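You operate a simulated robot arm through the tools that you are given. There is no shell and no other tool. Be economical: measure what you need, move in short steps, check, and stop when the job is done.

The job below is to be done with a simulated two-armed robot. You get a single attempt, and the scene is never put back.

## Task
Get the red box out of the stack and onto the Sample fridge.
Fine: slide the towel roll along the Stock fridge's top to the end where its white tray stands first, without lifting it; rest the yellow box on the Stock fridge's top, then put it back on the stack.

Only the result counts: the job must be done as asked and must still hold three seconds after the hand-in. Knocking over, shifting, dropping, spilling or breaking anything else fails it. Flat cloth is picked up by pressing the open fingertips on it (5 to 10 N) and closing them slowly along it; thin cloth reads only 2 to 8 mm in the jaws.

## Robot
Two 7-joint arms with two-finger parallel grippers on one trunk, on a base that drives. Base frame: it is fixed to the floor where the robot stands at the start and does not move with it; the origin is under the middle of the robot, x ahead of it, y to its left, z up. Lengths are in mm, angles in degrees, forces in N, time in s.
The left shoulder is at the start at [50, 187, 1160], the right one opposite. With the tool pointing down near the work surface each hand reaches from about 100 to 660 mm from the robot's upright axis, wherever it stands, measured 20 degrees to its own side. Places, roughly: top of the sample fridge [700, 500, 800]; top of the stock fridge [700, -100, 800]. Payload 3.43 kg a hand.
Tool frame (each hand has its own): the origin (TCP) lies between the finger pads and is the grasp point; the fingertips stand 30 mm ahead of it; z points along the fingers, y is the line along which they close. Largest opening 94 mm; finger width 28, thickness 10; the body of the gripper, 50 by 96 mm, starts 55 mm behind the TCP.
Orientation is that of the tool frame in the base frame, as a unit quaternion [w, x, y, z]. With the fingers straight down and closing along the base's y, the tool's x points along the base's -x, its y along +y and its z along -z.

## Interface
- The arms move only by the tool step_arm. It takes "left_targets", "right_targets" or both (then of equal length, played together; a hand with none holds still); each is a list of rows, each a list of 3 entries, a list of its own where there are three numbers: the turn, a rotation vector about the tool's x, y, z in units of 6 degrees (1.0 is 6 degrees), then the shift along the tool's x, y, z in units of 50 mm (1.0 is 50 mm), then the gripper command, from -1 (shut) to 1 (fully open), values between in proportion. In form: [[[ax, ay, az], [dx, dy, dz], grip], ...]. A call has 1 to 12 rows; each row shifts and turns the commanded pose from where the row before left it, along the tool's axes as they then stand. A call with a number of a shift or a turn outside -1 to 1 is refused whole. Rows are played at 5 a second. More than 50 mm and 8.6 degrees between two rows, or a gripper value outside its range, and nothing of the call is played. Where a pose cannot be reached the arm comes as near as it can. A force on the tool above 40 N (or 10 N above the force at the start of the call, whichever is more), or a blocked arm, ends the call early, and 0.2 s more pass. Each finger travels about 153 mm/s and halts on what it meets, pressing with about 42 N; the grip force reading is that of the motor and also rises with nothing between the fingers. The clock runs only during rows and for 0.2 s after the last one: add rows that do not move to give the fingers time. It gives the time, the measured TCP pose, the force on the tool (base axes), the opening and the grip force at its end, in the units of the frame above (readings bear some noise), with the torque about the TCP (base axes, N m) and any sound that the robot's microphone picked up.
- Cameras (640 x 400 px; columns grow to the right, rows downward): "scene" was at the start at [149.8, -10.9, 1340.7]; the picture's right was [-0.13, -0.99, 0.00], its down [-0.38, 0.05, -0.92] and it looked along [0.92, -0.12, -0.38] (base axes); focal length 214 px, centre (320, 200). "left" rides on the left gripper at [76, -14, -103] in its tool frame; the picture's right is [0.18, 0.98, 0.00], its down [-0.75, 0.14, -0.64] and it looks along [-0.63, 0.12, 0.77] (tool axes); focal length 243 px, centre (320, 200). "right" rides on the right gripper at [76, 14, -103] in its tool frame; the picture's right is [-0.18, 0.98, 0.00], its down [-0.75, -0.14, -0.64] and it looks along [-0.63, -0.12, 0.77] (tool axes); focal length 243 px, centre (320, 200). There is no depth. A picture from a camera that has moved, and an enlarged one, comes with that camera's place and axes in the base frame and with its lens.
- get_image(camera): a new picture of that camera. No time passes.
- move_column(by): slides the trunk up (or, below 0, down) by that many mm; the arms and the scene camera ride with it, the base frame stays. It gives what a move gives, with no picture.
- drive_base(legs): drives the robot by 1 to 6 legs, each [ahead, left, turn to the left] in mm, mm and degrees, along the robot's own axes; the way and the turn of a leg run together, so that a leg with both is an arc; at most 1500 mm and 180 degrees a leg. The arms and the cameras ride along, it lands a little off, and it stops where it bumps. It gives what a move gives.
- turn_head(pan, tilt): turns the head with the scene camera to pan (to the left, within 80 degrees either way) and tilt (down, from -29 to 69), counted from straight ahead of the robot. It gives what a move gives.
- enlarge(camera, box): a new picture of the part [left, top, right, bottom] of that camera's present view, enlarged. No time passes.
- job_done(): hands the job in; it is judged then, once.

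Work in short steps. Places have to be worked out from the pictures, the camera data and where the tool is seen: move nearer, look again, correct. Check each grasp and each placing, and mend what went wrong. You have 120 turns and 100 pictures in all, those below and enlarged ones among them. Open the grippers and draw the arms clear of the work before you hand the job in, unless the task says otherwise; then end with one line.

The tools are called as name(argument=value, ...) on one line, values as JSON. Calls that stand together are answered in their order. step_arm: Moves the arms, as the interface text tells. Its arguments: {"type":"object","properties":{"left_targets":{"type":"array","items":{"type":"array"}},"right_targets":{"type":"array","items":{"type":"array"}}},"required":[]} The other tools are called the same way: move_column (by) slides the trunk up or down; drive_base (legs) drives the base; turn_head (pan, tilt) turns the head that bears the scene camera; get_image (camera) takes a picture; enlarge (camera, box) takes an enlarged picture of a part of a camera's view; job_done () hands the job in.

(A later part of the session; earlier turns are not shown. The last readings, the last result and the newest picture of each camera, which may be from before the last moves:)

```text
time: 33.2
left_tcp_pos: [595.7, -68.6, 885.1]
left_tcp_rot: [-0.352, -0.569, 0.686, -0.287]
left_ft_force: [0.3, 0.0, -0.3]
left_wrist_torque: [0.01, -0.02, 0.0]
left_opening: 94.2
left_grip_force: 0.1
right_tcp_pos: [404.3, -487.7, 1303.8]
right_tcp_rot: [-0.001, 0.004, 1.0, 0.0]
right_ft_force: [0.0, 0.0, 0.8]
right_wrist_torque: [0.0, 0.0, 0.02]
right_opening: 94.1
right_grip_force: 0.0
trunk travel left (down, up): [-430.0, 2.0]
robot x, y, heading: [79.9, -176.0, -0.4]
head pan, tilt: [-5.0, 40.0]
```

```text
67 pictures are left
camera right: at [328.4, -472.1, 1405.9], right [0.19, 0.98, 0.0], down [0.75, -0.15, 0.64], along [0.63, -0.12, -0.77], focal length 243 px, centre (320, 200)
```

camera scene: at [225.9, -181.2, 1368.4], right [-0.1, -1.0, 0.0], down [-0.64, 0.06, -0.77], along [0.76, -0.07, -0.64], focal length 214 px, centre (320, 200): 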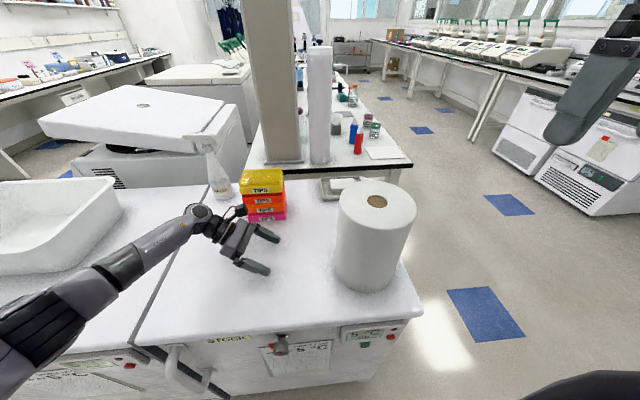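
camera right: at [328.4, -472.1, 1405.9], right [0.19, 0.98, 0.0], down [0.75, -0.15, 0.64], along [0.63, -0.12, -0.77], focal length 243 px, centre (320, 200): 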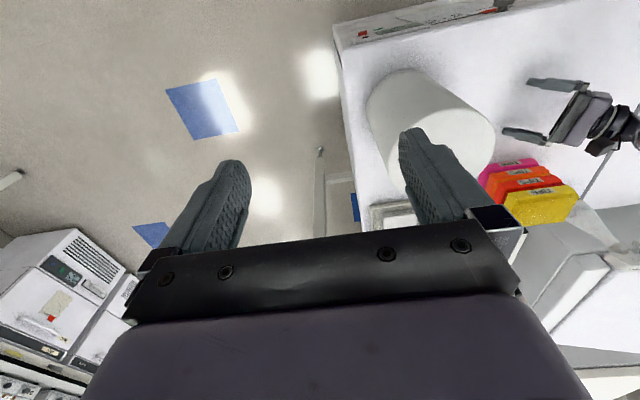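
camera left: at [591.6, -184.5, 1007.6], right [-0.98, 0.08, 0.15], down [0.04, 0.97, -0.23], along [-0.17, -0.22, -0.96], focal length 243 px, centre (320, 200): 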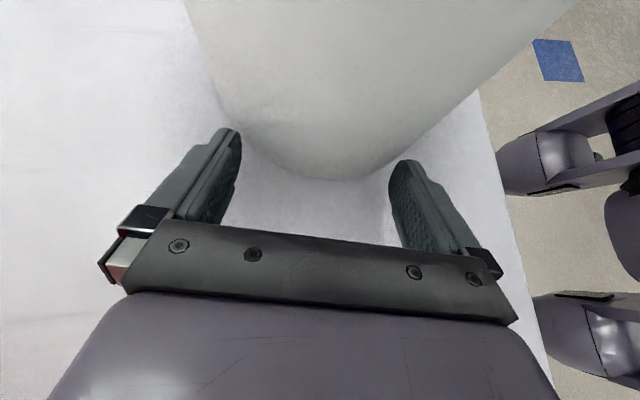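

The roll stands upright at the right end, next to the tray's side. I raise and draw in the left arm before driving round to the fridge's right side.

step_arm(left_targets=[[[0, 0, 0], [0.81, 0, -0.58], 1], [[0, 0, 0], [0.81, 0, -0.58], 1], [[0, 0, 0], [0.81, 0, -0.58], 1], [[0, 0, 0], [0.81, 0, -0.58], 1], [[0, 0, 0], [0.81, 0, -0.58], 1], [[0, 0, 0], [0.12, 0.97, 0.17], 1], [[0, 0, 0], [0.12, 0.97, 0.17], 1], [[0, 0, 0], [0.12, 0.97, 0.17], 1], [[0, 0, 0], [0.12, 0.97, 0.17], 1], [[0, 0, 0], [0.12, 0.97, 0.17], 1]])

drive_base(legs=[[-280, 0, 0], [0, -950, 0], [0, 0, 90]])

get_image(camera="scene")

```text
time: 35.4
left_tcp_pos: [347.7, -74.6, 1132.8]
left_tcp_rot: [-0.353, -0.568, 0.686, -0.287]
left_ft_force: [-0.4, 0.6, -0.3]
left_wrist_torque: [0.01, -0.01, 0.01]
left_opening: 94.1
left_grip_force: 0.0
right_tcp_pos: [403.2, -488.7, 1303.6]
right_tcp_rot: [-0.001, 0.004, 1.0, 0.0]
right_ft_force: [0.5, -0.3, 0.2]
right_wrist_torque: [0.02, -0.02, 0.0]
right_opening: 93.9
right_grip_force: 0.1
trunk travel left (down, up): [-430.0, 2.0]
robot x, y, heading: [82.5, -171.6, -0.6]
head pan, tilt: [-5.0, 40.0]
```

```text
time: 49.4
left_tcp_pos: [-295.8, -853.1, 1131.8]
left_tcp_rot: [0.054, 0.885, -0.1, 0.451]
left_ft_force: [0.6, 0.2, -0.2]
left_wrist_torque: [0.01, 0.03, -0.02]
left_opening: 94.0
left_grip_force: 0.1
right_tcp_pos: [118.7, -814.8, 1303.2]
right_tcp_rot: [0.0, -0.689, 0.724, -0.001]
right_ft_force: [-0.7, 0.1, 0.0]
right_wrist_torque: [0.01, 0.02, 0.03]
right_opening: 94.1
right_grip_force: 0.1
trunk travel left (down, up): [-430.0, 2.0]
robot x, y, heading: [-208.0, -1122.7, 87.4]
head pan, tilt: [-5.0, 40.0]
```

```text
66 pictures are left
camera scene: at [-193.3, -978.6, 1368.4], right [0.99, -0.14, 0.0], down [-0.09, -0.64, -0.77], along [0.1, 0.76, -0.64], focal length 214 px, centre (320, 200)
```

scene: 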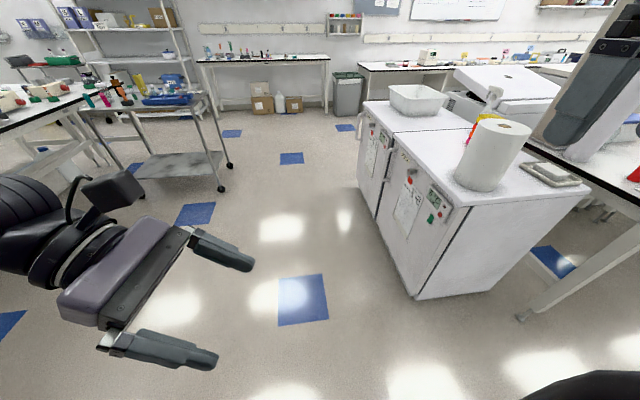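

Path is clear. I square the heading, move right to x≈600 and ahead to y≈-900, then look.

drive_base(legs=[[0, 0, 2.6], [0, -808, 0], [200, 0, 0]])

turn_head(pan=-10, tilt=40)

get_image(camera="scene")

```text
time: 58.3
left_tcp_pos: [493.1, -665.1, 1133.3]
left_tcp_rot: [0.049, 0.886, -0.09, 0.452]
left_ft_force: [-0.6, 0.5, 0.3]
left_wrist_torque: [-0.02, -0.03, -0.05]
left_opening: 93.9
left_grip_force: 0.0
right_tcp_pos: [907.9, -617.3, 1304.4]
right_tcp_rot: [-0.001, -0.698, 0.717, -0.001]
right_ft_force: [-0.8, 0.6, 0.2]
right_wrist_torque: [0.0, -0.01, 0.01]
right_opening: 94.3
right_grip_force: 0.1
trunk travel left (down, up): [-430.0, 2.0]
robot x, y, heading: [588.8, -933.0, 88.4]
head pan, tilt: [-5.0, 40.0]
```

```text
time: 59.0
left_tcp_pos: [492.8, -664.7, 1132.5]
left_tcp_rot: [0.05, 0.886, -0.092, 0.452]
left_ft_force: [-0.5, 0.1, -0.4]
left_wrist_torque: [0.03, 0.0, -0.02]
left_opening: 94.3
left_grip_force: 0.0
right_tcp_pos: [907.0, -618.2, 1303.7]
right_tcp_rot: [-0.001, -0.698, 0.716, 0.0]
right_ft_force: [-0.1, -0.5, -1.0]
right_wrist_torque: [-0.02, -0.02, 0.01]
right_opening: 93.7
right_grip_force: 0.1
trunk travel left (down, up): [-430.0, 2.0]
robot x, y, heading: [586.7, -933.5, 88.6]
head pan, tilt: [-10.0, 40.0]
```

```text
65 pictures are left
camera scene: at [605.5, -790.0, 1368.4], right [0.98, -0.2, 0.0], down [-0.13, -0.63, -0.77], along [0.15, 0.75, -0.64], focal length 214 px, centre (320, 200)
```

scene: 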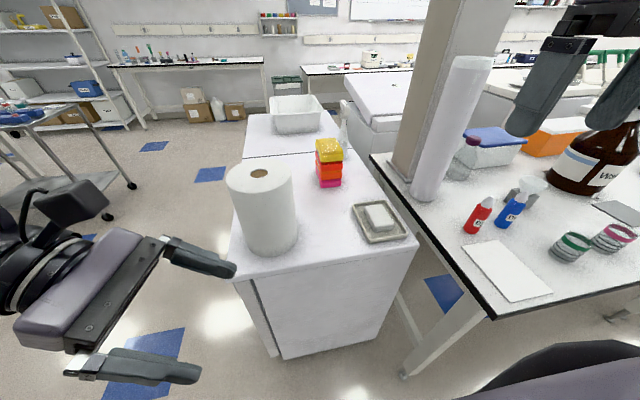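

The view shows stack, roll and tray well. I drive ahead toward the fridge's right side until about y≈-775.

drive_base(legs=[[0, 0, 1.5], [150, 0, 0]])

get_image(camera="scene")

```text
time: 60.7
left_tcp_pos: [485.3, -517.9, 1133.0]
left_tcp_rot: [0.044, 0.887, -0.079, 0.452]
left_ft_force: [0.4, 0.1, -0.2]
left_wrist_torque: [-0.02, 0.01, -0.05]
left_opening: 94.0
left_grip_force: 0.0
right_tcp_pos: [897.3, -458.2, 1304.3]
right_tcp_rot: [0.002, 0.708, -0.706, 0.002]
right_ft_force: [0.3, 0.4, -0.2]
right_wrist_torque: [0.01, -0.02, -0.04]
right_opening: 94.1
right_grip_force: 0.0
trunk travel left (down, up): [-430.0, 2.0]
robot x, y, heading: [588.7, -784.1, 90.3]
head pan, tilt: [-10.0, 40.0]
```

```text
64 pictures are left
camera scene: at [601.4, -639.0, 1368.2], right [0.99, -0.17, 0.0], down [-0.11, -0.63, -0.77], along [0.13, 0.75, -0.64], focal length 214 px, centre (320, 200)
```

scene: 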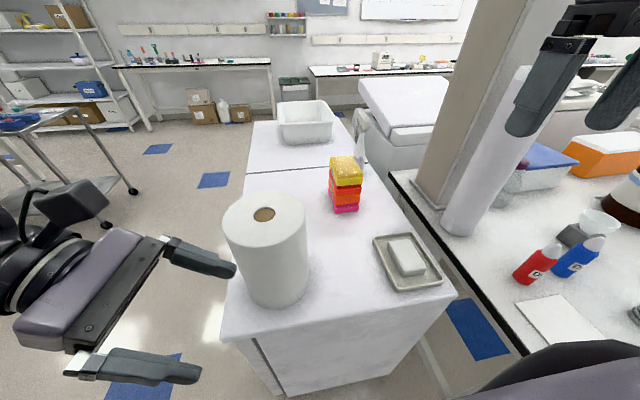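

Roll now spans y≈-400…-231, the tray -411…-240: same end. I zoom on the stack to measure the boxes from here.

enlarge(camera="scene", box=[290, 130, 410, 230])

```text
4.00 times, centred on (350, 180) of scene
camera zoom: at [601.4, -639.0, 1368.2], right [0.99, -0.17, 0.0], down [-0.11, -0.63, -0.77], along [0.13, 0.75, -0.64], focal length 858 px, centre (200, 280)
```

zoom: 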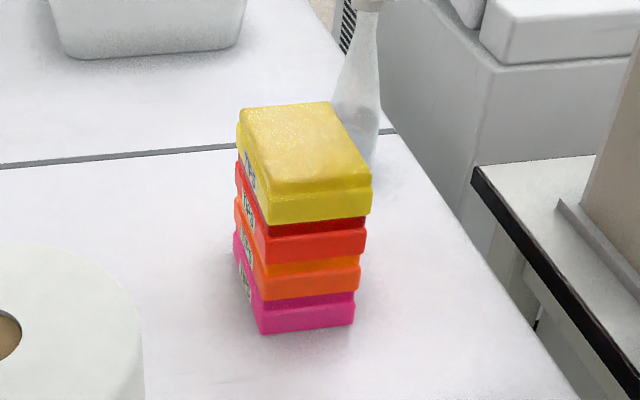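

Measured: boxes x≈751–838 (≈87 deep), near end at y≈-100, pitch ≈40 mm (yellow bottom ≈958, top ≈1000). I tilt the right hand to 42° below horizontal pointing at the stack and bring it to x≈794.

step_arm(right_targets=[[[0, -1, 0], [0, 0.5, 0], 1], [[0, -1, 0], [0, 0.5, 0], 1], [[0, -1, 0], [0, 0.5, 0], 1], [[0, -1, 0], [0, 0.5, 0], 1], [[0, -1, 0], [0, 0, 0], 1], [[0, -1, 0], [0, 0, 0], 1], [[0, -1, 0], [0, 0, 0], 1], [[0, -1, 0], [0, 0, 0], 1], [[0, 0, 0], [0, 0, 0], 1]])

get_image(camera="right")

```text
time: 62.7
left_tcp_pos: [485.8, -517.8, 1132.7]
left_tcp_rot: [0.044, 0.887, -0.08, 0.452]
left_ft_force: [-0.1, -0.3, -0.3]
left_wrist_torque: [0.01, -0.02, 0.01]
left_opening: 94.3
left_grip_force: 0.0
right_tcp_pos: [799.2, -460.0, 1303.0]
right_tcp_rot: [-0.287, 0.647, -0.645, -0.288]
right_ft_force: [-0.1, 0.6, 0.3]
right_wrist_torque: [0.04, 0.01, 0.0]
right_opening: 94.2
right_grip_force: 0.0
trunk travel left (down, up): [-430.0, 2.0]
robot x, y, heading: [587.4, -785.6, 90.1]
head pan, tilt: [-10.0, 40.0]
```

```text
62 pictures are left
camera right: at [784.3, -586.6, 1314.5], right [-0.98, 0.12, 0.14], down [0.14, 0.03, 0.99], along [0.12, 0.99, -0.04], focal length 243 px, centre (320, 200)
```

right: 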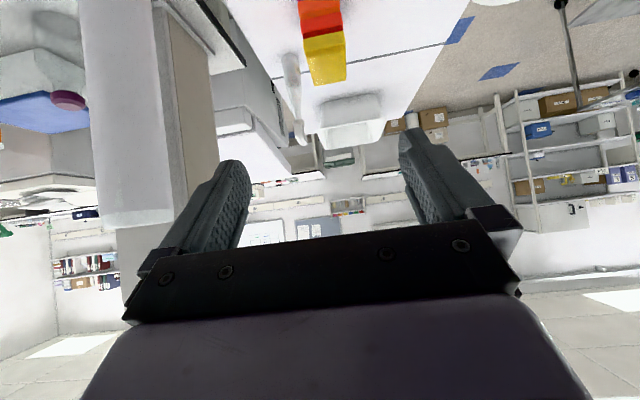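

Hand pointing properly. I bring it along its own axis toward the stack, stopping ~90 mm short and 45 mm above.

step_arm(right_targets=[[[0, 0, 0], [0.03, 0.0125, 0.93], 1], [[0, 0, 0], [0.03, 0.0125, 0.93], 1], [[0, 0, 0], [0.03, 0.0125, 0.93], 1], [[0, 0, 0], [0.03, 0.0125, 0.93], 1], [[0, 0, 0], [0.03, 0.0125, 0.93], 1], [[0, 0, 0], [0.03, 0.0125, 0.93], 1], [[0, 0, 0], [0.03, 0.0125, 0.93], 1], [[0, 0, 0], [0.03, 0.0125, 0.93], 1], [[0, 0, 0], [0, 0, 0], 1]])

get_image(camera="right")

get_image(camera="scene")

```text
time: 64.7
left_tcp_pos: [484.0, -518.7, 1133.2]
left_tcp_rot: [0.042, 0.888, -0.078, 0.451]
left_ft_force: [-1.1, 0.5, -0.8]
left_wrist_torque: [-0.01, 0.02, 0.03]
left_opening: 94.0
left_grip_force: 0.1
right_tcp_pos: [794.7, -191.9, 1047.3]
right_tcp_rot: [-0.287, 0.647, -0.646, -0.287]
right_ft_force: [0.1, 0.1, 0.7]
right_wrist_torque: [0.0, -0.02, -0.02]
right_opening: 94.0
right_grip_force: 0.1
trunk travel left (down, up): [-430.0, 2.0]
robot x, y, heading: [589.0, -777.0, 89.9]
head pan, tilt: [-10.0, 40.0]
```

```text
61 pictures are left
camera right: at [780.6, -318.4, 1058.7], right [-0.98, 0.12, 0.14], down [0.14, 0.03, 0.99], along [0.12, 0.99, -0.05], focal length 243 px, centre (320, 200)
```

right: 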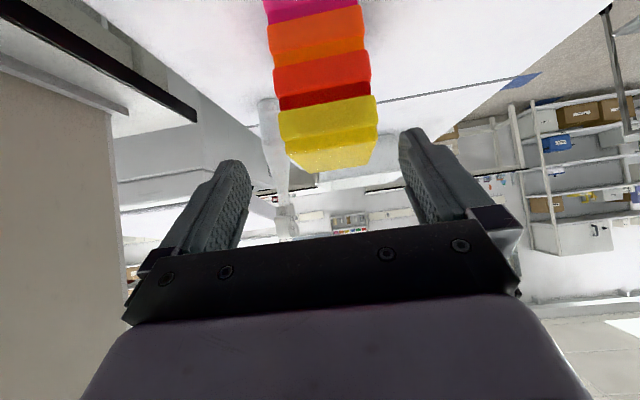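

```text
60 pictures are left
camera scene: at [601.5, -640.2, 1368.4], right [0.99, -0.17, 0.0], down [-0.11, -0.63, -0.77], along [0.13, 0.75, -0.64], focal length 214 px, centre (320, 200)
```

scene: 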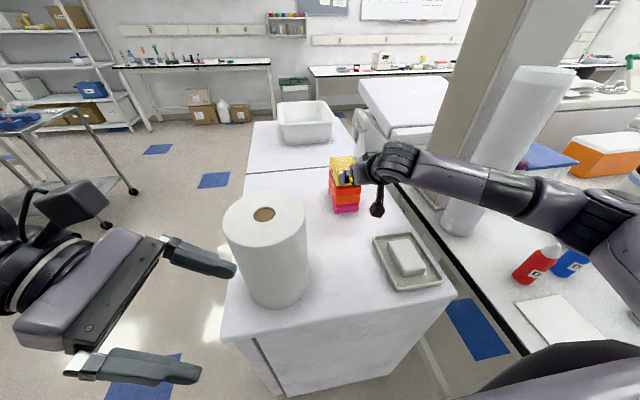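

Elbow stays clear. I zoom the right camera on the yellow box to compute its x alignment precisely.

enlarge(camera="right", box=[240, 50, 440, 210])

```text
2.50 times, centred on (340, 130) of right
camera zoom: at [780.6, -318.4, 1058.7], right [-0.98, 0.12, 0.14], down [0.14, 0.03, 0.99], along [0.12, 0.99, -0.05], focal length 606 px, centre (270, 375)
```

zoom: 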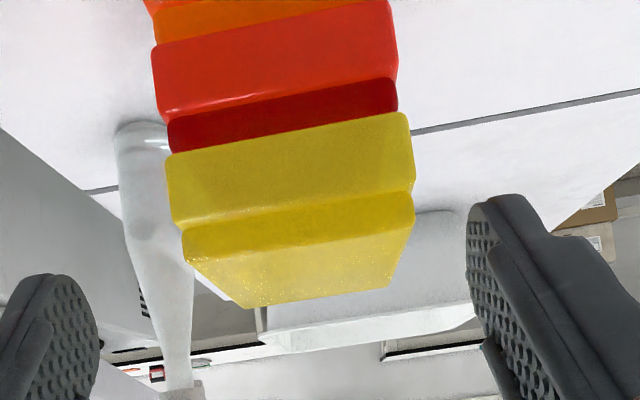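

Box centre x≈790, TCP at 795. I shift 5 mm, lower to z≈991 and stop with the tips ~28 mm before the box.

step_arm(right_targets=[[[0, 0, 0], [0.2, 0.1, 0.2], 1], [[0, 0, 0], [0.2, 0, 0.2], 1], [[0, 0, 0], [0, 0, 0.4], 1], [[0, 0, 0], [0, 0, 0.42], 1], [[0, 0, 0], [0, 0, 0], 1], [[0, 0, 0], [0, 0, 0], 1]])

get_image(camera="right")

enlarge(camera="right", box=[200, 0, 460, 200])

```text
time: 66.1
left_tcp_pos: [485.5, -519.0, 1132.3]
left_tcp_rot: [0.044, 0.888, -0.08, 0.452]
left_ft_force: [-0.6, -0.1, -1.1]
left_wrist_torque: [0.0, -0.04, 0.05]
left_opening: 93.9
left_grip_force: 0.0
right_tcp_pos: [788.2, -159.7, 990.0]
right_tcp_rot: [-0.287, 0.647, -0.646, -0.287]
right_ft_force: [-0.8, 0.2, 0.8]
right_wrist_torque: [-0.02, -0.02, -0.02]
right_opening: 93.9
right_grip_force: 0.2
trunk travel left (down, up): [-430.0, 2.0]
robot x, y, heading: [590.1, -783.3, 90.0]
head pan, tilt: [-10.0, 40.0]
```

```text
58 pictures are left
camera right: at [773.9, -286.6, 1002.3], right [-0.98, 0.12, 0.14], down [0.14, 0.03, 0.99], along [0.12, 0.99, -0.05], focal length 243 px, centre (320, 200)
```

right: 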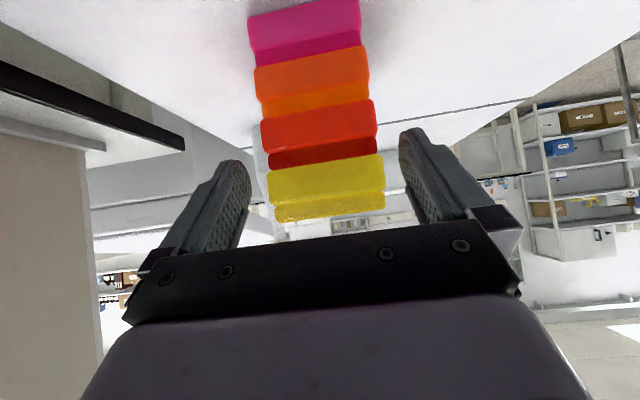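

```text
2.00 times, centred on (330, 100) of right
camera zoom: at [773.9, -286.6, 1002.3], right [-0.98, 0.12, 0.14], down [0.14, 0.03, 0.99], along [0.12, 0.99, -0.05], focal length 485 px, centre (300, 400)
```

zoom: 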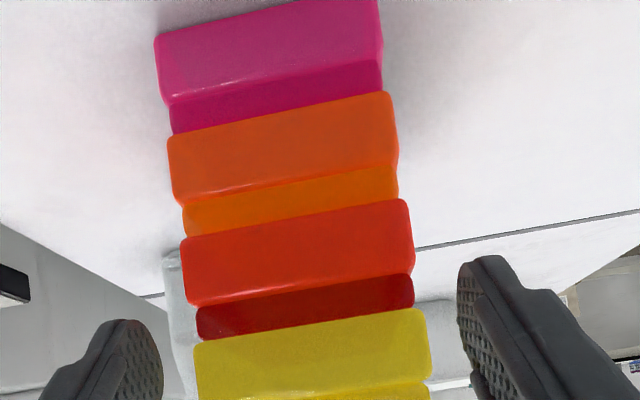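

Relative measurement: box centre is +2 mm in x from the TCP, yellow bottom z≈965 (pitch 43). I correct x by +2, z by +6 and advance 40 mm so the tips just straddle the box's end.

step_arm(right_targets=[[[0, 0, 0], [-0.09, -0.04, -0.08], 1], [[0, 0, 0], [-0.134, 0, 0.149], 1], [[0, 0, 0], [-0.134, 0, 0.149], 1], [[0, 0, 0], [-0.134, 0, 0.149], 1], [[0, 0, 0], [-0.134, 0, 0.149], 1], [[0, 0, 0], [0, 0, 0], 1]])

enlarge(camera="right", box=[160, 50, 480, 250])

```text
time: 67.5
left_tcp_pos: [484.7, -519.4, 1132.8]
left_tcp_rot: [0.043, 0.888, -0.079, 0.451]
left_ft_force: [-0.2, -0.1, -0.5]
left_wrist_torque: [0.0, 0.03, 0.01]
left_opening: 94.0
left_grip_force: 0.0
right_tcp_pos: [790.3, -119.7, 996.3]
right_tcp_rot: [-0.286, 0.647, -0.645, -0.288]
right_ft_force: [-0.3, -0.4, 0.5]
right_wrist_torque: [-0.01, 0.0, 0.0]
right_opening: 94.1
right_grip_force: 0.0
trunk travel left (down, up): [-430.0, 2.0]
robot x, y, heading: [589.7, -784.6, 90.3]
head pan, tilt: [-10.0, 40.0]
```

```text
2.00 times, centred on (320, 150) of right
camera zoom: at [776.5, -246.9, 1006.7], right [-0.98, 0.12, 0.14], down [0.14, 0.03, 0.99], along [0.12, 0.99, -0.05], focal length 485 px, centre (320, 300)
```

zoom: 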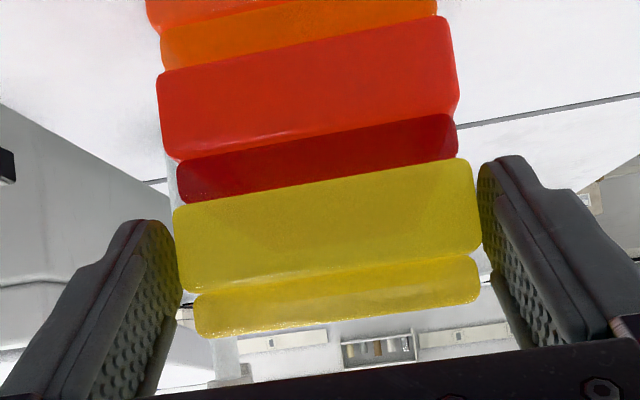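

Symmetric on both sides, with a very small clearance. I advance slowly in 5 mm steps while watching the force.

step_arm(right_targets=[[[0, 0, 0], [-0.067, 0, 0.0745], 1], [[0, 0, 0], [-0.067, 0, 0.0745], 1], [[0, 0, 0], [0, 0, 0], 1]])

enlarge(camera="right", box=[160, 50, 480, 250])

```text
time: 68.3
left_tcp_pos: [484.9, -517.9, 1132.9]
left_tcp_rot: [0.044, 0.887, -0.079, 0.452]
left_ft_force: [-0.9, -0.9, 0.0]
left_wrist_torque: [-0.05, -0.02, 0.01]
left_opening: 94.1
left_grip_force: 0.1
right_tcp_pos: [790.2, -109.0, 995.3]
right_tcp_rot: [-0.287, 0.646, -0.646, -0.287]
right_ft_force: [0.4, 0.3, 0.2]
right_wrist_torque: [0.0, -0.01, 0.03]
right_opening: 94.1
right_grip_force: 0.0
trunk travel left (down, up): [-430.0, 2.0]
robot x, y, heading: [587.6, -783.8, 89.9]
head pan, tilt: [-10.0, 40.0]
```

```text
2.00 times, centred on (320, 150) of right
camera zoom: at [776.6, -236.0, 1007.2], right [-0.98, 0.12, 0.14], down [0.14, 0.03, 0.99], along [0.12, 0.99, -0.05], focal length 485 px, centre (320, 300)
```

zoom: 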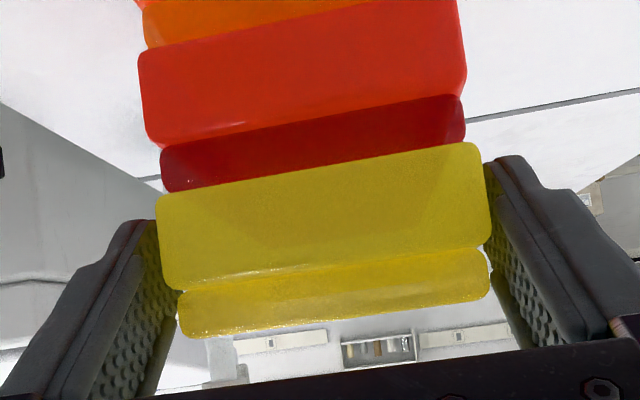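

The fingers now straddle the yellow box without force. I go on 45 mm, slowly.

step_arm(right_targets=[[[0, 0, 0], [-0.067, 0, 0.0745], 1], [[0, 0, 0], [-0.067, 0, 0.0745], 1], [[0, 0, 0], [-0.067, 0, 0.0745], 1], [[0, 0, 0], [-0.067, 0, 0.0745], 1], [[0, 0, 0], [-0.067, 0, 0.0745], 1], [[0, 0, 0], [-0.067, 0, 0.0745], 1], [[0, 0, 0], [-0.067, 0, 0.0745], 1], [[0, 0, 0], [-0.067, 0, 0.0745], 1], [[0, 0, 0], [-0.067, 0, 0.0745], 1], [[0, 0, 0], [0, 0, 0], 1]])

get_image(camera="right")

```text
time: 70.5
left_tcp_pos: [485.6, -518.7, 1133.5]
left_tcp_rot: [0.044, 0.887, -0.08, 0.452]
left_ft_force: [-0.6, -0.1, 1.0]
left_wrist_torque: [-0.01, -0.01, 0.0]
left_opening: 93.8
left_grip_force: 0.0
right_tcp_pos: [789.5, -63.7, 996.2]
right_tcp_rot: [-0.287, 0.647, -0.646, -0.287]
right_ft_force: [-0.8, 0.0, 0.2]
right_wrist_torque: [-0.01, 0.0, 0.01]
right_opening: 94.0
right_grip_force: 0.0
trunk travel left (down, up): [-430.0, 2.0]
robot x, y, heading: [585.1, -783.9, 90.0]
head pan, tilt: [-10.0, 40.0]
```

```text
54 pictures are left
camera right: at [776.4, -190.5, 1007.8], right [-0.98, 0.12, 0.14], down [0.14, 0.03, 0.99], along [0.12, 0.99, -0.05], focal length 243 px, centre (320, 200)
```

right: 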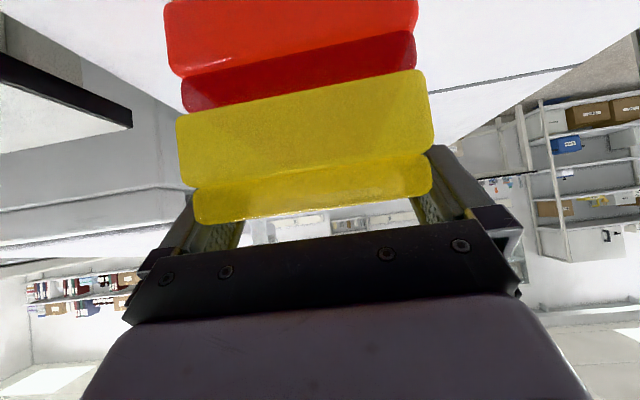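

Positioned. I close gradually, then hold.

step_arm(right_targets=[[[0, 0, 0], [0, 0, 0], 0.93], [[0, 0, 0], [0, 0, 0], 0.9], [[0, 0, 0], [0, 0, 0], 0.87], [[0, 0, 0], [0, 0, 0], 0.84], [[0, 0, 0], [0, 0, 0], 0.8], [[0, 0, 0], [0, 0, 0], 0.5], [[0, 0, 0], [0, 0, 0], -1], [[0, 0, 0], [0, 0, 0], -1]])

```text
time: 72.3
left_tcp_pos: [485.8, -517.8, 1134.3]
left_tcp_rot: [0.044, 0.888, -0.08, 0.452]
left_ft_force: [-0.2, -1.0, 0.0]
left_wrist_torque: [0.04, -0.03, 0.01]
left_opening: 94.1
left_grip_force: 0.1
right_tcp_pos: [789.6, -64.1, 996.2]
right_tcp_rot: [-0.287, 0.647, -0.646, -0.287]
right_ft_force: [-0.4, -0.3, 0.1]
right_wrist_torque: [0.01, 0.02, 0.02]
right_opening: 88.5
right_grip_force: 42.2
trunk travel left (down, up): [-430.0, 2.0]
robot x, y, heading: [588.2, -779.0, 90.4]
head pan, tilt: [-10.0, 40.0]
```

Gripped at 88.5 mm with 42 N. I lift straight up 60 mm and check.

step_arm(right_targets=[[[0, 0, 0], [-0.075, 0, -0.067], -1], [[0, 0, 0], [-0.149, 0, -0.134], -1], [[0, 0, 0], [-0.149, 0, -0.134], -1], [[0, 0, 0], [-0.298, 0, -0.268], -1], [[0, 0, 0], [-0.298, 0, -0.268], -1], [[0, 0, 0], [0, 0, 0], -1]])

get_image(camera="right")

get_image(camera="scene")

```text
time: 73.7
left_tcp_pos: [485.1, -518.3, 1133.2]
left_tcp_rot: [0.043, 0.888, -0.079, 0.452]
left_ft_force: [-0.3, 0.5, 0.8]
left_wrist_torque: [-0.02, -0.01, -0.02]
left_opening: 94.1
left_grip_force: 0.1
right_tcp_pos: [789.5, -62.6, 1061.1]
right_tcp_rot: [-0.287, 0.647, -0.646, -0.288]
right_ft_force: [-0.2, 0.0, -1.1]
right_wrist_torque: [0.0, 0.02, 0.0]
right_opening: 88.8
right_grip_force: 41.7
trunk travel left (down, up): [-430.0, 2.0]
robot x, y, heading: [588.4, -780.2, 90.2]
head pan, tilt: [-10.0, 40.0]
```

```text
53 pictures are left
camera right: at [776.9, -189.8, 1072.5], right [-0.98, 0.12, 0.14], down [0.14, 0.03, 0.99], along [0.12, 0.99, -0.05], focal length 243 px, centre (320, 200)
```

right: 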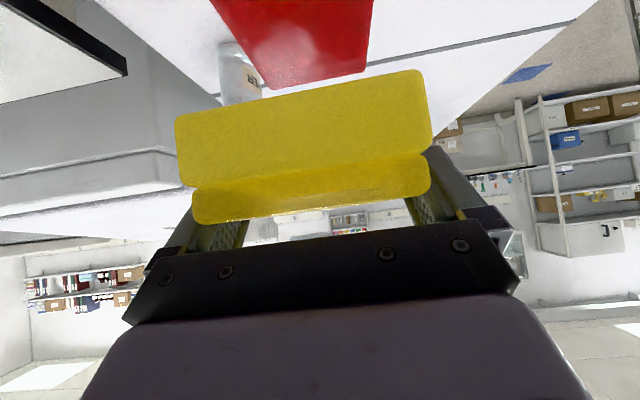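

```text
52 pictures are left
camera scene: at [601.5, -639.7, 1368.3], right [0.99, -0.17, 0.0], down [-0.11, -0.63, -0.77], along [0.13, 0.75, -0.64], focal length 214 px, centre (320, 200)
```

scene: 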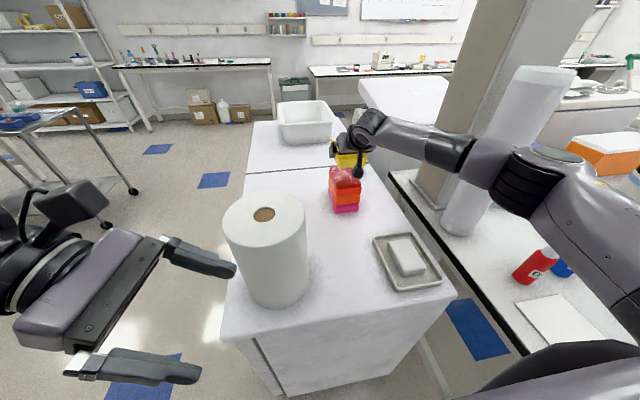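

Yellow is cleanly lifted; red stays. I carry it back toward me and 45 mm toward the front, at this height.

step_arm(right_targets=[[[0, 0, 0], [0.395, 0.15, -0.438], -1], [[0, 0, 0], [0.395, 0.15, -0.438], -1], [[0, 0, 0], [0.395, 0.15, -0.438], -1], [[0, 0, 0], [0.395, 0.15, -0.438], -1], [[0, 0, 0], [0.395, 0.15, -0.438], -1], [[0, 0, 0], [0.395, 0.15, -0.438], -1], [[0, 0, 0], [0, 0, 0], -1]])

get_image(camera="scene")

```text
time: 75.3
left_tcp_pos: [484.9, -518.0, 1133.5]
left_tcp_rot: [0.044, 0.887, -0.079, 0.453]
left_ft_force: [0.4, 0.0, -0.1]
left_wrist_torque: [0.03, -0.02, -0.02]
left_opening: 93.8
left_grip_force: 0.1
right_tcp_pos: [745.4, -241.0, 1062.5]
right_tcp_rot: [0.287, -0.646, 0.647, 0.287]
right_ft_force: [0.1, 0.4, -0.9]
right_wrist_torque: [0.02, -0.02, 0.01]
right_opening: 88.7
right_grip_force: 42.3
trunk travel left (down, up): [-430.0, 2.0]
robot x, y, heading: [585.6, -784.5, 90.0]
head pan, tilt: [-10.0, 40.0]
```

```text
51 pictures are left
camera scene: at [601.5, -639.7, 1368.3], right [0.99, -0.17, 0.0], down [-0.11, -0.63, -0.77], along [0.13, 0.75, -0.64], focal length 214 px, centre (320, 200)
```

scene: 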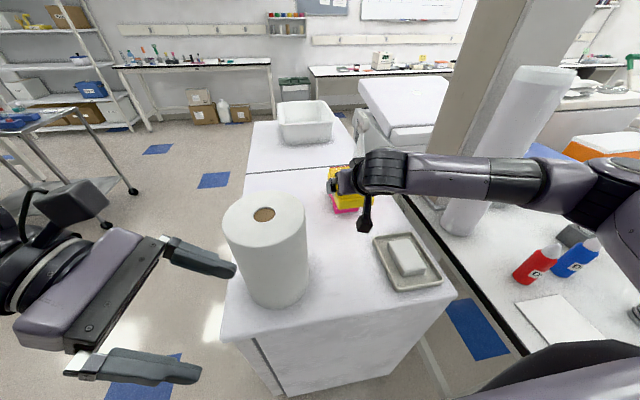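

I lower 165 mm toward the fridge top and check before contact.

step_arm(right_targets=[[[0, 0, 0], [0.447, 0, 0.402], -1], [[0, 0, 0], [0.447, 0, 0.402], -1], [[0, 0, 0], [0.447, 0, 0.402], -1], [[0, 0, 0], [0.447, 0, 0.402], -1], [[0, 0, 0], [0.447, 0, 0.402], -1], [[0, 0, 0], [0.223, 0, 0.2], -1], [[0, 0, 0], [0, 0, 0], -1]])

get_image(camera="scene")

get_image(camera="right")

```text
time: 76.9
left_tcp_pos: [486.5, -518.8, 1133.6]
left_tcp_rot: [0.044, 0.887, -0.079, 0.453]
left_ft_force: [-0.4, -0.3, -0.2]
left_wrist_torque: [0.0, 0.0, -0.01]
left_opening: 94.0
left_grip_force: 0.0
right_tcp_pos: [744.5, -245.2, 896.7]
right_tcp_rot: [-0.287, 0.647, -0.646, -0.287]
right_ft_force: [-0.5, 0.5, -1.0]
right_wrist_torque: [0.01, -0.01, -0.02]
right_opening: 88.6
right_grip_force: 41.9
trunk travel left (down, up): [-430.0, 2.0]
robot x, y, heading: [589.8, -783.2, 90.2]
head pan, tilt: [-10.0, 40.0]
```

```text
50 pictures are left
camera scene: at [601.5, -639.8, 1368.3], right [0.99, -0.17, 0.0], down [-0.11, -0.63, -0.77], along [0.13, 0.75, -0.64], focal length 214 px, centre (320, 200)
```

scene: 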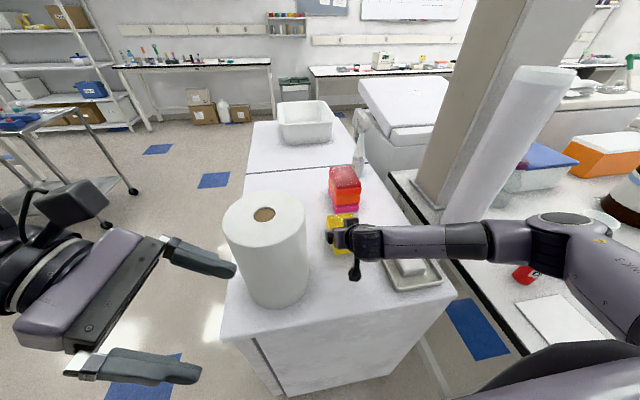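

```text
49 pictures are left
camera right: at [731.5, -371.5, 908.4], right [-0.98, 0.12, 0.14], down [0.14, 0.03, 0.99], along [0.12, 0.99, -0.05], focal length 243 px, centre (320, 200)
```

right: 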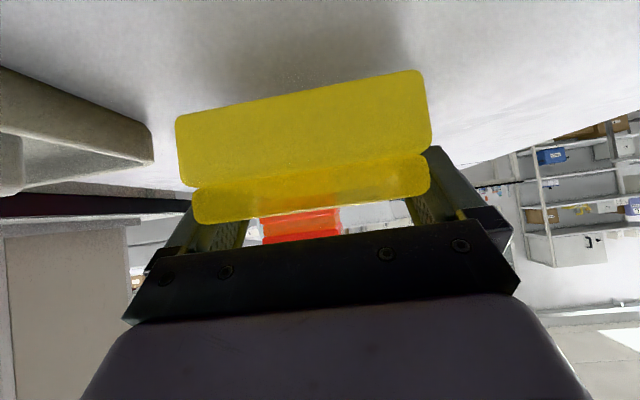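

About 29 mm remain. I lower 20 mm and then in 2 mm steps to feel contact.

step_arm(right_targets=[[[0, 0, 0], [0.149, 0, 0.134], -1], [[0, 0, 0], [0.149, 0, 0.134], -1], [[0, 0, 0], [0.03, 0, 0.027], -1], [[0, 0, 0], [0.03, 0, 0.027], -1], [[0, 0, 0], [0.03, 0, 0.027], -1], [[0, 0, 0], [0, 0, 0], -1]])

```text
time: 78.0
left_tcp_pos: [485.0, -519.2, 1133.4]
left_tcp_rot: [0.043, 0.888, -0.079, 0.452]
left_ft_force: [-0.5, -0.2, -0.9]
left_wrist_torque: [0.02, 0.02, -0.02]
left_opening: 94.3
left_grip_force: 0.1
right_tcp_pos: [744.7, -236.5, 878.4]
right_tcp_rot: [-0.293, 0.643, -0.643, -0.294]
right_ft_force: [-1.2, -1.0, 11.3]
right_wrist_torque: [0.12, -0.59, -0.19]
right_opening: 88.8
right_grip_force: 42.1
trunk travel left (down, up): [-430.0, 2.0]
robot x, y, heading: [588.9, -784.0, 90.2]
head pan, tilt: [-10.0, 40.0]
stopped in row 5 (right hand): the force on the tool passed its limit at 43 N (the readings are from after the stop); the commanded pose is now the measured one
```

Contact came at TCP z≈878, a bit earlier than expected. I look whether the box or something else touches.

get_image(camera="right")

enlarge(camera="scene", box=[290, 150, 530, 310])

```text
48 pictures are left
camera right: at [730.2, -364.8, 889.2], right [-0.98, 0.12, 0.14], down [0.14, 0.01, 0.99], along [0.12, 0.99, -0.03], focal length 243 px, centre (320, 200)
```

right: 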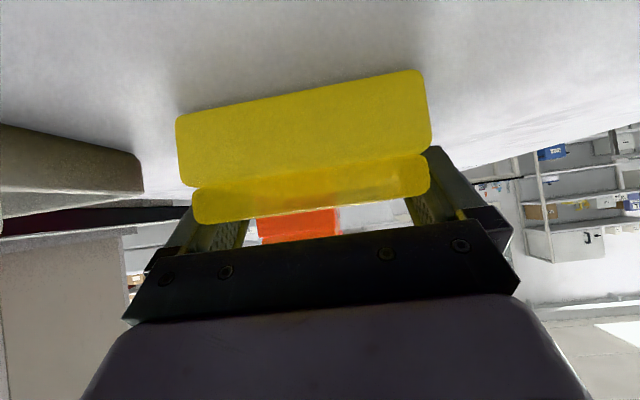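

```text
2.50 times, centred on (410, 230) of scene
camera zoom: at [601.0, -640.6, 1368.2], right [0.99, -0.17, 0.0], down [-0.11, -0.63, -0.77], along [0.13, 0.75, -0.64], focal length 536 px, centre (95, 125)
```

zoom: 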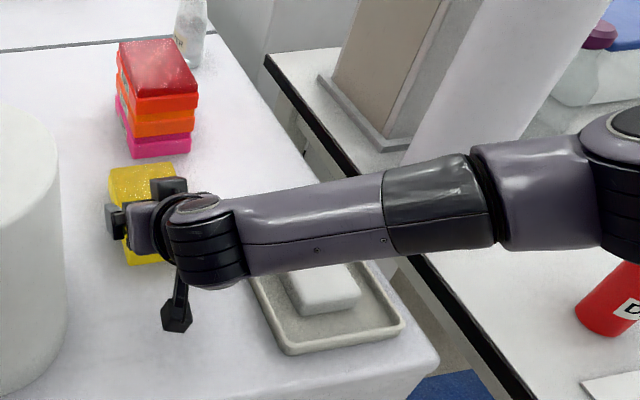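

Geometry (box bottom projects to z≈836) says the yellow box rests on the top. I release it gradually.

step_arm(right_targets=[[[0, 0, 0], [0, 0, 0], 0.85], [[0, 0, 0], [0, 0, 0], 0.9], [[0, 0, 0], [0, 0, 0], 0.95], [[0, 0, 0], [0, 0, 0], 1], [[0, 0, 0], [0, 0, 0], 1]])

get_image(camera="right")

```text
time: 79.2
left_tcp_pos: [484.5, -520.2, 1133.4]
left_tcp_rot: [0.043, 0.887, -0.079, 0.452]
left_ft_force: [-0.3, -0.2, 0.2]
left_wrist_torque: [0.0, 0.02, 0.0]
left_opening: 93.9
left_grip_force: 0.1
right_tcp_pos: [742.3, -237.9, 880.5]
right_tcp_rot: [-0.293, 0.644, -0.643, -0.294]
right_ft_force: [-6.4, 8.6, 16.8]
right_wrist_torque: [0.52, -0.62, 0.65]
right_opening: 90.8
right_grip_force: 0.1
trunk travel left (down, up): [-430.0, 2.0]
robot x, y, heading: [589.1, -783.0, 90.1]
head pan, tilt: [-10.0, 40.0]
```

```text
46 pictures are left
camera right: at [729.5, -365.0, 889.1], right [-0.98, 0.12, 0.14], down [0.14, 0.01, 0.99], along [0.11, 0.99, -0.03], focal length 243 px, centre (320, 200)
```

right: 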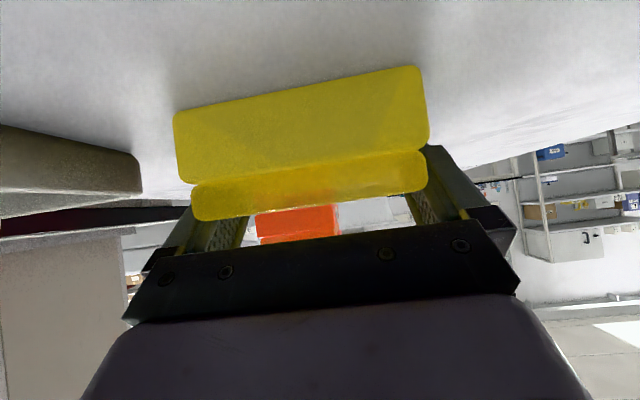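

The +x fingertip itself is pressing on the fridge top (which hinders its opening). I raise the hand 3 mm with the gripper opening, then re-check.

step_arm(right_targets=[[[0, 0, 0], [-0.022, 0, -0.02], 1], [[0, 0, 0], [-0.022, 0, -0.02], 1], [[0, 0, 0], [0, 0, 0], 1], [[0, 0, 0], [0, 0, 0], 1]])

get_image(camera="right")

```text
time: 80.2
left_tcp_pos: [484.0, -518.9, 1132.2]
left_tcp_rot: [0.043, 0.888, -0.079, 0.452]
left_ft_force: [-0.9, 0.0, 0.5]
left_wrist_torque: [0.0, 0.0, 0.0]
left_opening: 94.0
left_grip_force: 0.2
right_tcp_pos: [744.0, -240.0, 881.1]
right_tcp_rot: [-0.29, 0.645, -0.644, -0.291]
right_ft_force: [-6.1, 5.2, 8.2]
right_wrist_torque: [0.28, -0.3, 0.37]
right_opening: 91.2
right_grip_force: 0.1
trunk travel left (down, up): [-430.0, 2.0]
robot x, y, heading: [587.9, -782.9, 90.0]
head pan, tilt: [-10.0, 40.0]
```

```text
45 pictures are left
camera right: at [730.6, -366.6, 890.2], right [-0.98, 0.12, 0.14], down [0.14, 0.02, 0.99], along [0.12, 0.99, -0.03], focal length 243 px, centre (320, 200)
```

right: 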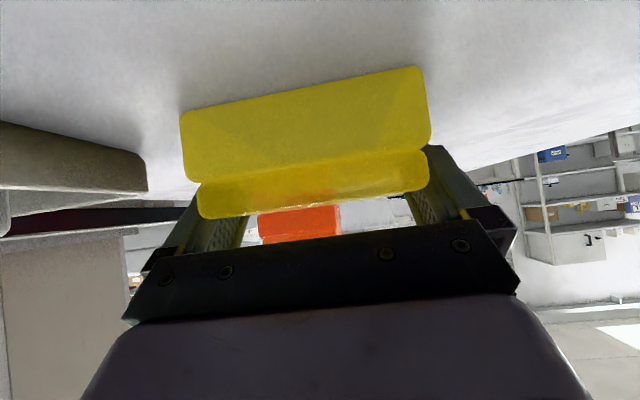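

Force is easing; I raise another 4 mm.

step_arm(right_targets=[[[0, 0, 0], [-0.03, 0, -0.027], 1], [[0, 0, 0], [-0.03, 0, -0.027], 1], [[0, 0, 0], [0, 0, 0], 1], [[0, 0, 0], [0, 0, 0], 1]])

get_image(camera="right")

```text
time: 81.2
left_tcp_pos: [485.2, -519.0, 1133.3]
left_tcp_rot: [0.043, 0.888, -0.078, 0.452]
left_ft_force: [0.2, 0.0, 0.4]
left_wrist_torque: [-0.01, -0.01, -0.04]
left_opening: 93.9
left_grip_force: 0.0
right_tcp_pos: [745.8, -240.3, 884.4]
right_tcp_rot: [0.291, -0.644, 0.644, 0.291]
right_ft_force: [-0.4, 0.1, -0.8]
right_wrist_torque: [-0.05, 0.01, 0.0]
right_opening: 94.2
right_grip_force: 0.1
trunk travel left (down, up): [-430.0, 2.0]
robot x, y, heading: [589.8, -784.0, 89.9]
head pan, tilt: [-10.0, 40.0]
```

```text
44 pictures are left
camera right: at [730.9, -366.7, 894.7], right [-0.98, 0.12, 0.14], down [0.14, 0.02, 0.99], along [0.12, 0.99, -0.03], focal length 243 px, centre (320, 200)
```

right: 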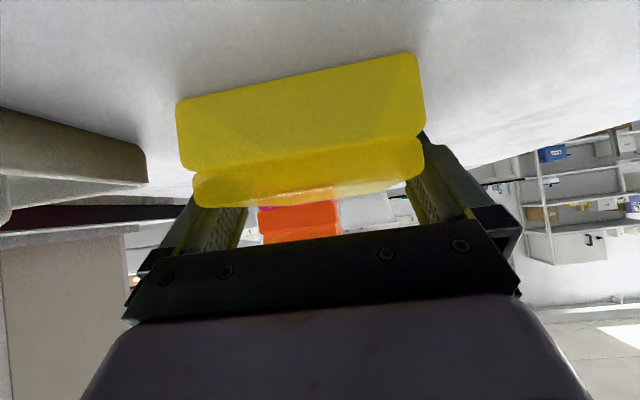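

Yellow stands free on the Stock top. I retreat along the tool axis.

step_arm(right_targets=[[[0, 0, 0], [0, 0, -0.2], 1], [[0, 0, 0], [0, 0, -0.2], 1], [[0, 0, 0], [0, 0, -0.3], 1], [[0, 0, 0], [0, 0, -0.5], 1], [[0, 0.13, 0], [0, 0, -0.8], 1], [[0, 0, 0], [0, 0, -0.8], 1], [[0, 0, 0], [0, 0, -0.5], 1], [[0, 0, 0], [0, 0, 0], 1]])

get_image(camera="right")

enlarge(camera="scene", box=[290, 150, 450, 290])

```text
time: 83.0
left_tcp_pos: [485.1, -518.4, 1133.8]
left_tcp_rot: [0.044, 0.887, -0.079, 0.453]
left_ft_force: [-0.1, -0.2, -0.3]
left_wrist_torque: [-0.04, -0.04, 0.02]
left_opening: 93.9
left_grip_force: 0.0
right_tcp_pos: [745.7, -363.7, 992.2]
right_tcp_rot: [0.286, -0.646, 0.646, 0.287]
right_ft_force: [-0.7, 1.5, -0.4]
right_wrist_torque: [0.03, -0.02, 0.04]
right_opening: 94.2
right_grip_force: 0.0
trunk travel left (down, up): [-430.0, 2.0]
robot x, y, heading: [582.9, -783.2, 89.9]
head pan, tilt: [-10.0, 40.0]
```

```text
43 pictures are left
camera right: at [731.1, -489.5, 1005.6], right [-0.98, 0.12, 0.14], down [0.14, 0.03, 0.99], along [0.12, 0.99, -0.05], focal length 243 px, centre (320, 200)
```

right: 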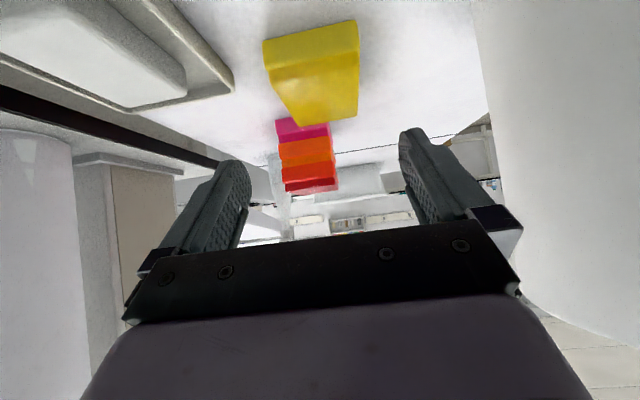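

```text
2.86 times, centred on (370, 220) of scene
camera zoom: at [601.6, -640.1, 1368.3], right [0.99, -0.17, 0.0], down [-0.11, -0.63, -0.77], along [0.13, 0.75, -0.64], focal length 613 px, centre (177, 143)
```

zoom: 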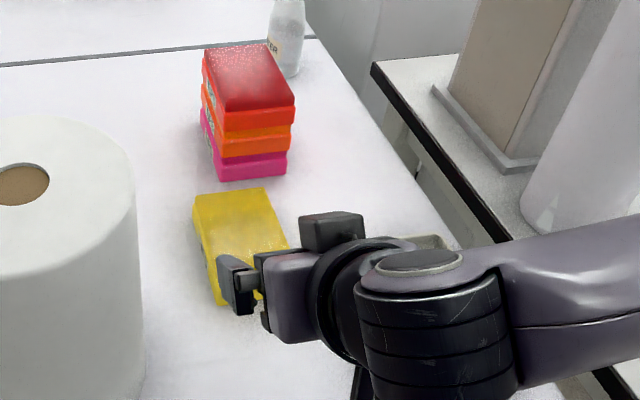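

Yellow rests flat. I go to the red box: x≈790, 28 mm short of it, then lower to z≈954 (one pitch below).

step_arm(right_targets=[[[0, 0, 0], [-0.546, -0.176, 0.606], 1], [[0, 0, 0], [-0.546, -0.176, 0.606], 1], [[0, 0, 0], [-0.546, -0.176, 0.606], 1], [[0, 0, 0], [-0.546, -0.176, 0.606], 1], [[0, 0, 0], [-0.546, -0.176, 0.606], 1], [[0, 0, 0], [0.283, 0, 0.255], 1], [[0, 0, 0], [0.283, 0, 0.255], 1], [[0, 0, 0], [0, 0, 0], 1], [[0, 0, 0], [0, 0, 0], 1]])

enlarge(camera="right", box=[160, 50, 480, 250])

```text
time: 85.0
left_tcp_pos: [486.6, -518.1, 1133.0]
left_tcp_rot: [0.043, 0.887, -0.079, 0.452]
left_ft_force: [-0.6, -1.1, 0.5]
left_wrist_torque: [0.0, 0.03, 0.03]
left_opening: 94.1
left_grip_force: 0.0
right_tcp_pos: [786.4, -157.0, 955.1]
right_tcp_rot: [0.287, -0.646, 0.647, 0.286]
right_ft_force: [0.4, 0.0, -0.3]
right_wrist_torque: [0.0, 0.0, -0.01]
right_opening: 94.0
right_grip_force: 0.1
trunk travel left (down, up): [-430.0, 2.0]
robot x, y, heading: [587.2, -784.4, 90.1]
head pan, tilt: [-10.0, 40.0]
```

```text
2.00 times, centred on (320, 150) of right
camera zoom: at [773.2, -283.6, 966.6], right [-0.98, 0.12, 0.14], down [0.14, 0.03, 0.99], along [0.12, 0.99, -0.05], focal length 485 px, centre (320, 300)
```

zoom: 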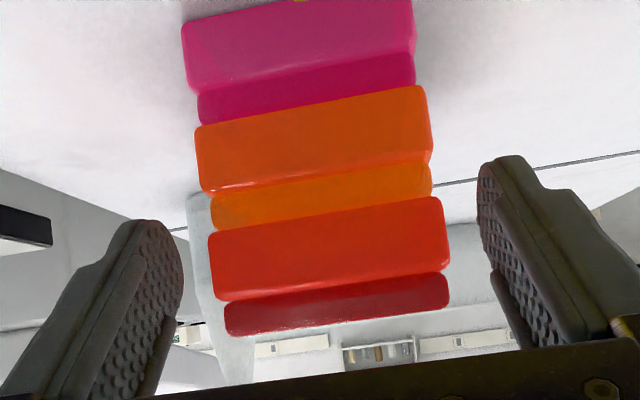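

Red centre x≈790.1; TCP is 3.7 mm short in x. I correct and advance 45 mm, then check the straddling.

step_arm(right_targets=[[[0, 0, 0], [-0.015, -0.074, -0.013], 1], [[0, 0, 0], [-0.134, 0, 0.149], 1], [[0, 0, 0], [-0.134, 0, 0.149], 1], [[0, 0, 0], [-0.134, 0, 0.149], 1], [[0, 0, 0], [-0.067, 0, 0.0745], 1], [[0, 0, 0], [-0.067, 0, 0.0745], 1], [[0, 0, 0], [0, 0, 0], 1], [[0, 0, 0], [0, 0, 0], 1]])

enlarge(camera="right", box=[160, 50, 480, 250])

```text
time: 86.8
left_tcp_pos: [486.1, -518.8, 1132.3]
left_tcp_rot: [0.044, 0.888, -0.08, 0.451]
left_ft_force: [-0.6, -0.1, -0.3]
left_wrist_torque: [0.03, -0.04, -0.01]
left_opening: 93.9
left_grip_force: 0.0
right_tcp_pos: [791.3, -117.5, 956.5]
right_tcp_rot: [-0.285, 0.647, -0.646, -0.287]
right_ft_force: [-0.3, -0.1, 0.0]
right_wrist_torque: [-0.02, -0.02, 0.01]
right_opening: 94.2
right_grip_force: 0.0
trunk travel left (down, up): [-430.0, 2.0]
robot x, y, heading: [588.7, -783.2, 90.2]
head pan, tilt: [-10.0, 40.0]
```

```text
2.00 times, centred on (320, 150) of right
camera zoom: at [778.6, -244.8, 968.6], right [-0.98, 0.12, 0.14], down [0.14, 0.03, 0.99], along [0.12, 0.99, -0.05], focal length 485 px, centre (320, 300)
```

zoom: 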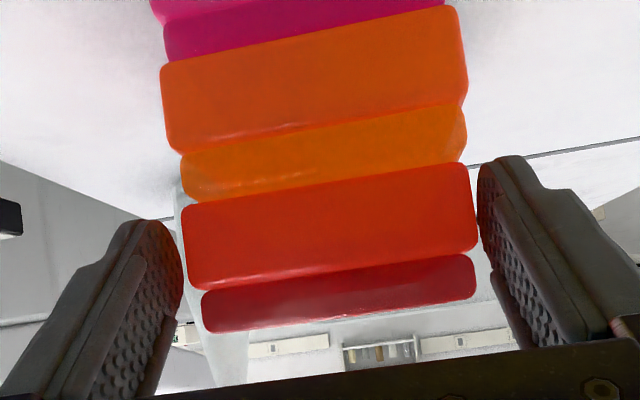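

Symmetric. I advance another 53 mm slowly.

step_arm(right_targets=[[[0, 0, 0], [-0.067, 0, 0.0745], 1], [[0, 0, 0], [-0.067, 0, 0.0745], 1], [[0, 0, 0], [-0.067, 0, 0.0745], 1], [[0, 0, 0], [-0.067, 0, 0.0745], 1], [[0, 0, 0], [-0.067, 0, 0.0745], 1], [[0, 0, 0], [-0.067, 0, 0.0745], 1], [[0, 0, 0], [-0.067, 0, 0.0745], 1], [[0, 0, 0], [-0.067, 0, 0.0745], 1], [[0, 0, 0], [-0.067, 0, 0.0745], 1], [[0, 0, 0], [-0.067, 0, 0.0745], 1], [[0, 0, 0], [-0.04, 0, 0.045], 1], [[0, 0, 0], [0, 0, 0], 1]])

get_image(camera="right")

```text
time: 89.4
left_tcp_pos: [485.5, -518.4, 1133.0]
left_tcp_rot: [0.043, 0.887, -0.079, 0.452]
left_ft_force: [-0.3, -0.2, -1.0]
left_wrist_torque: [0.0, -0.03, 0.0]
left_opening: 94.0
left_grip_force: 0.1
right_tcp_pos: [792.5, -64.9, 957.1]
right_tcp_rot: [0.286, -0.646, 0.647, 0.287]
right_ft_force: [-0.1, 0.7, -0.2]
right_wrist_torque: [-0.02, 0.01, -0.02]
right_opening: 93.9
right_grip_force: 0.0
trunk travel left (down, up): [-430.0, 2.0]
robot x, y, heading: [589.2, -783.7, 90.1]
head pan, tilt: [-10.0, 40.0]
```

```text
39 pictures are left
camera right: at [779.0, -192.4, 968.4], right [-0.98, 0.12, 0.14], down [0.14, 0.03, 0.99], along [0.12, 0.99, -0.05], focal length 243 px, centre (320, 200)
```

right: 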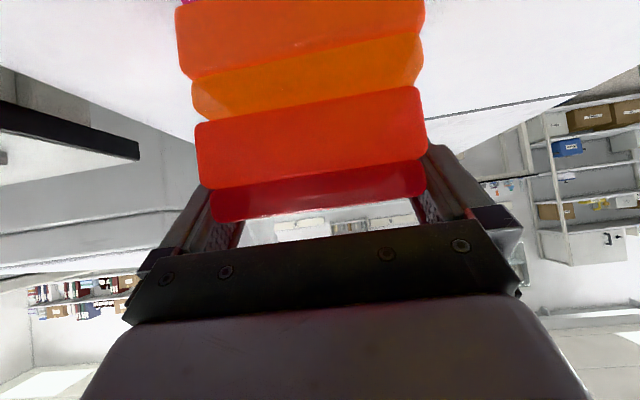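

Red's near end lies ~9 mm deeper; I shift -2 mm in x, advance 12 mm more and close gradually.

step_arm(right_targets=[[[0, 0, 0], [0, 0.04, 0], 1], [[0, 0, 0], [-0.08, 0, 0.09], 1], [[0, 0, 0], [-0.08, 0, 0.09], 1], [[0, 0, 0], [0, 0, 0], 1], [[0, 0, 0], [0, 0, 0], 0.93], [[0, 0, 0], [0, 0, 0], 0.9], [[0, 0, 0], [0, 0, 0], 0.87], [[0, 0, 0], [0, 0, 0], 0.84], [[0, 0, 0], [0, 0, 0], 0.8], [[0, 0, 0], [0, 0, 0], 0.5], [[0, 0, 0], [0, 0, 0], -1], [[0, 0, 0], [0, 0, 0], -1]])

```text
time: 92.0
left_tcp_pos: [484.8, -520.5, 1132.6]
left_tcp_rot: [0.043, 0.888, -0.078, 0.452]
left_ft_force: [0.1, -0.5, 0.0]
left_wrist_torque: [0.03, 0.06, -0.02]
left_opening: 93.8
left_grip_force: 0.1
right_tcp_pos: [790.8, -52.9, 957.5]
right_tcp_rot: [0.286, -0.646, 0.648, 0.286]
right_ft_force: [0.3, 0.5, 1.1]
right_wrist_torque: [0.02, -0.01, -0.07]
right_opening: 89.0
right_grip_force: 41.9
trunk travel left (down, up): [-430.0, 2.0]
robot x, y, heading: [587.4, -779.8, 90.1]
head pan, tilt: [-10.0, 40.0]
```

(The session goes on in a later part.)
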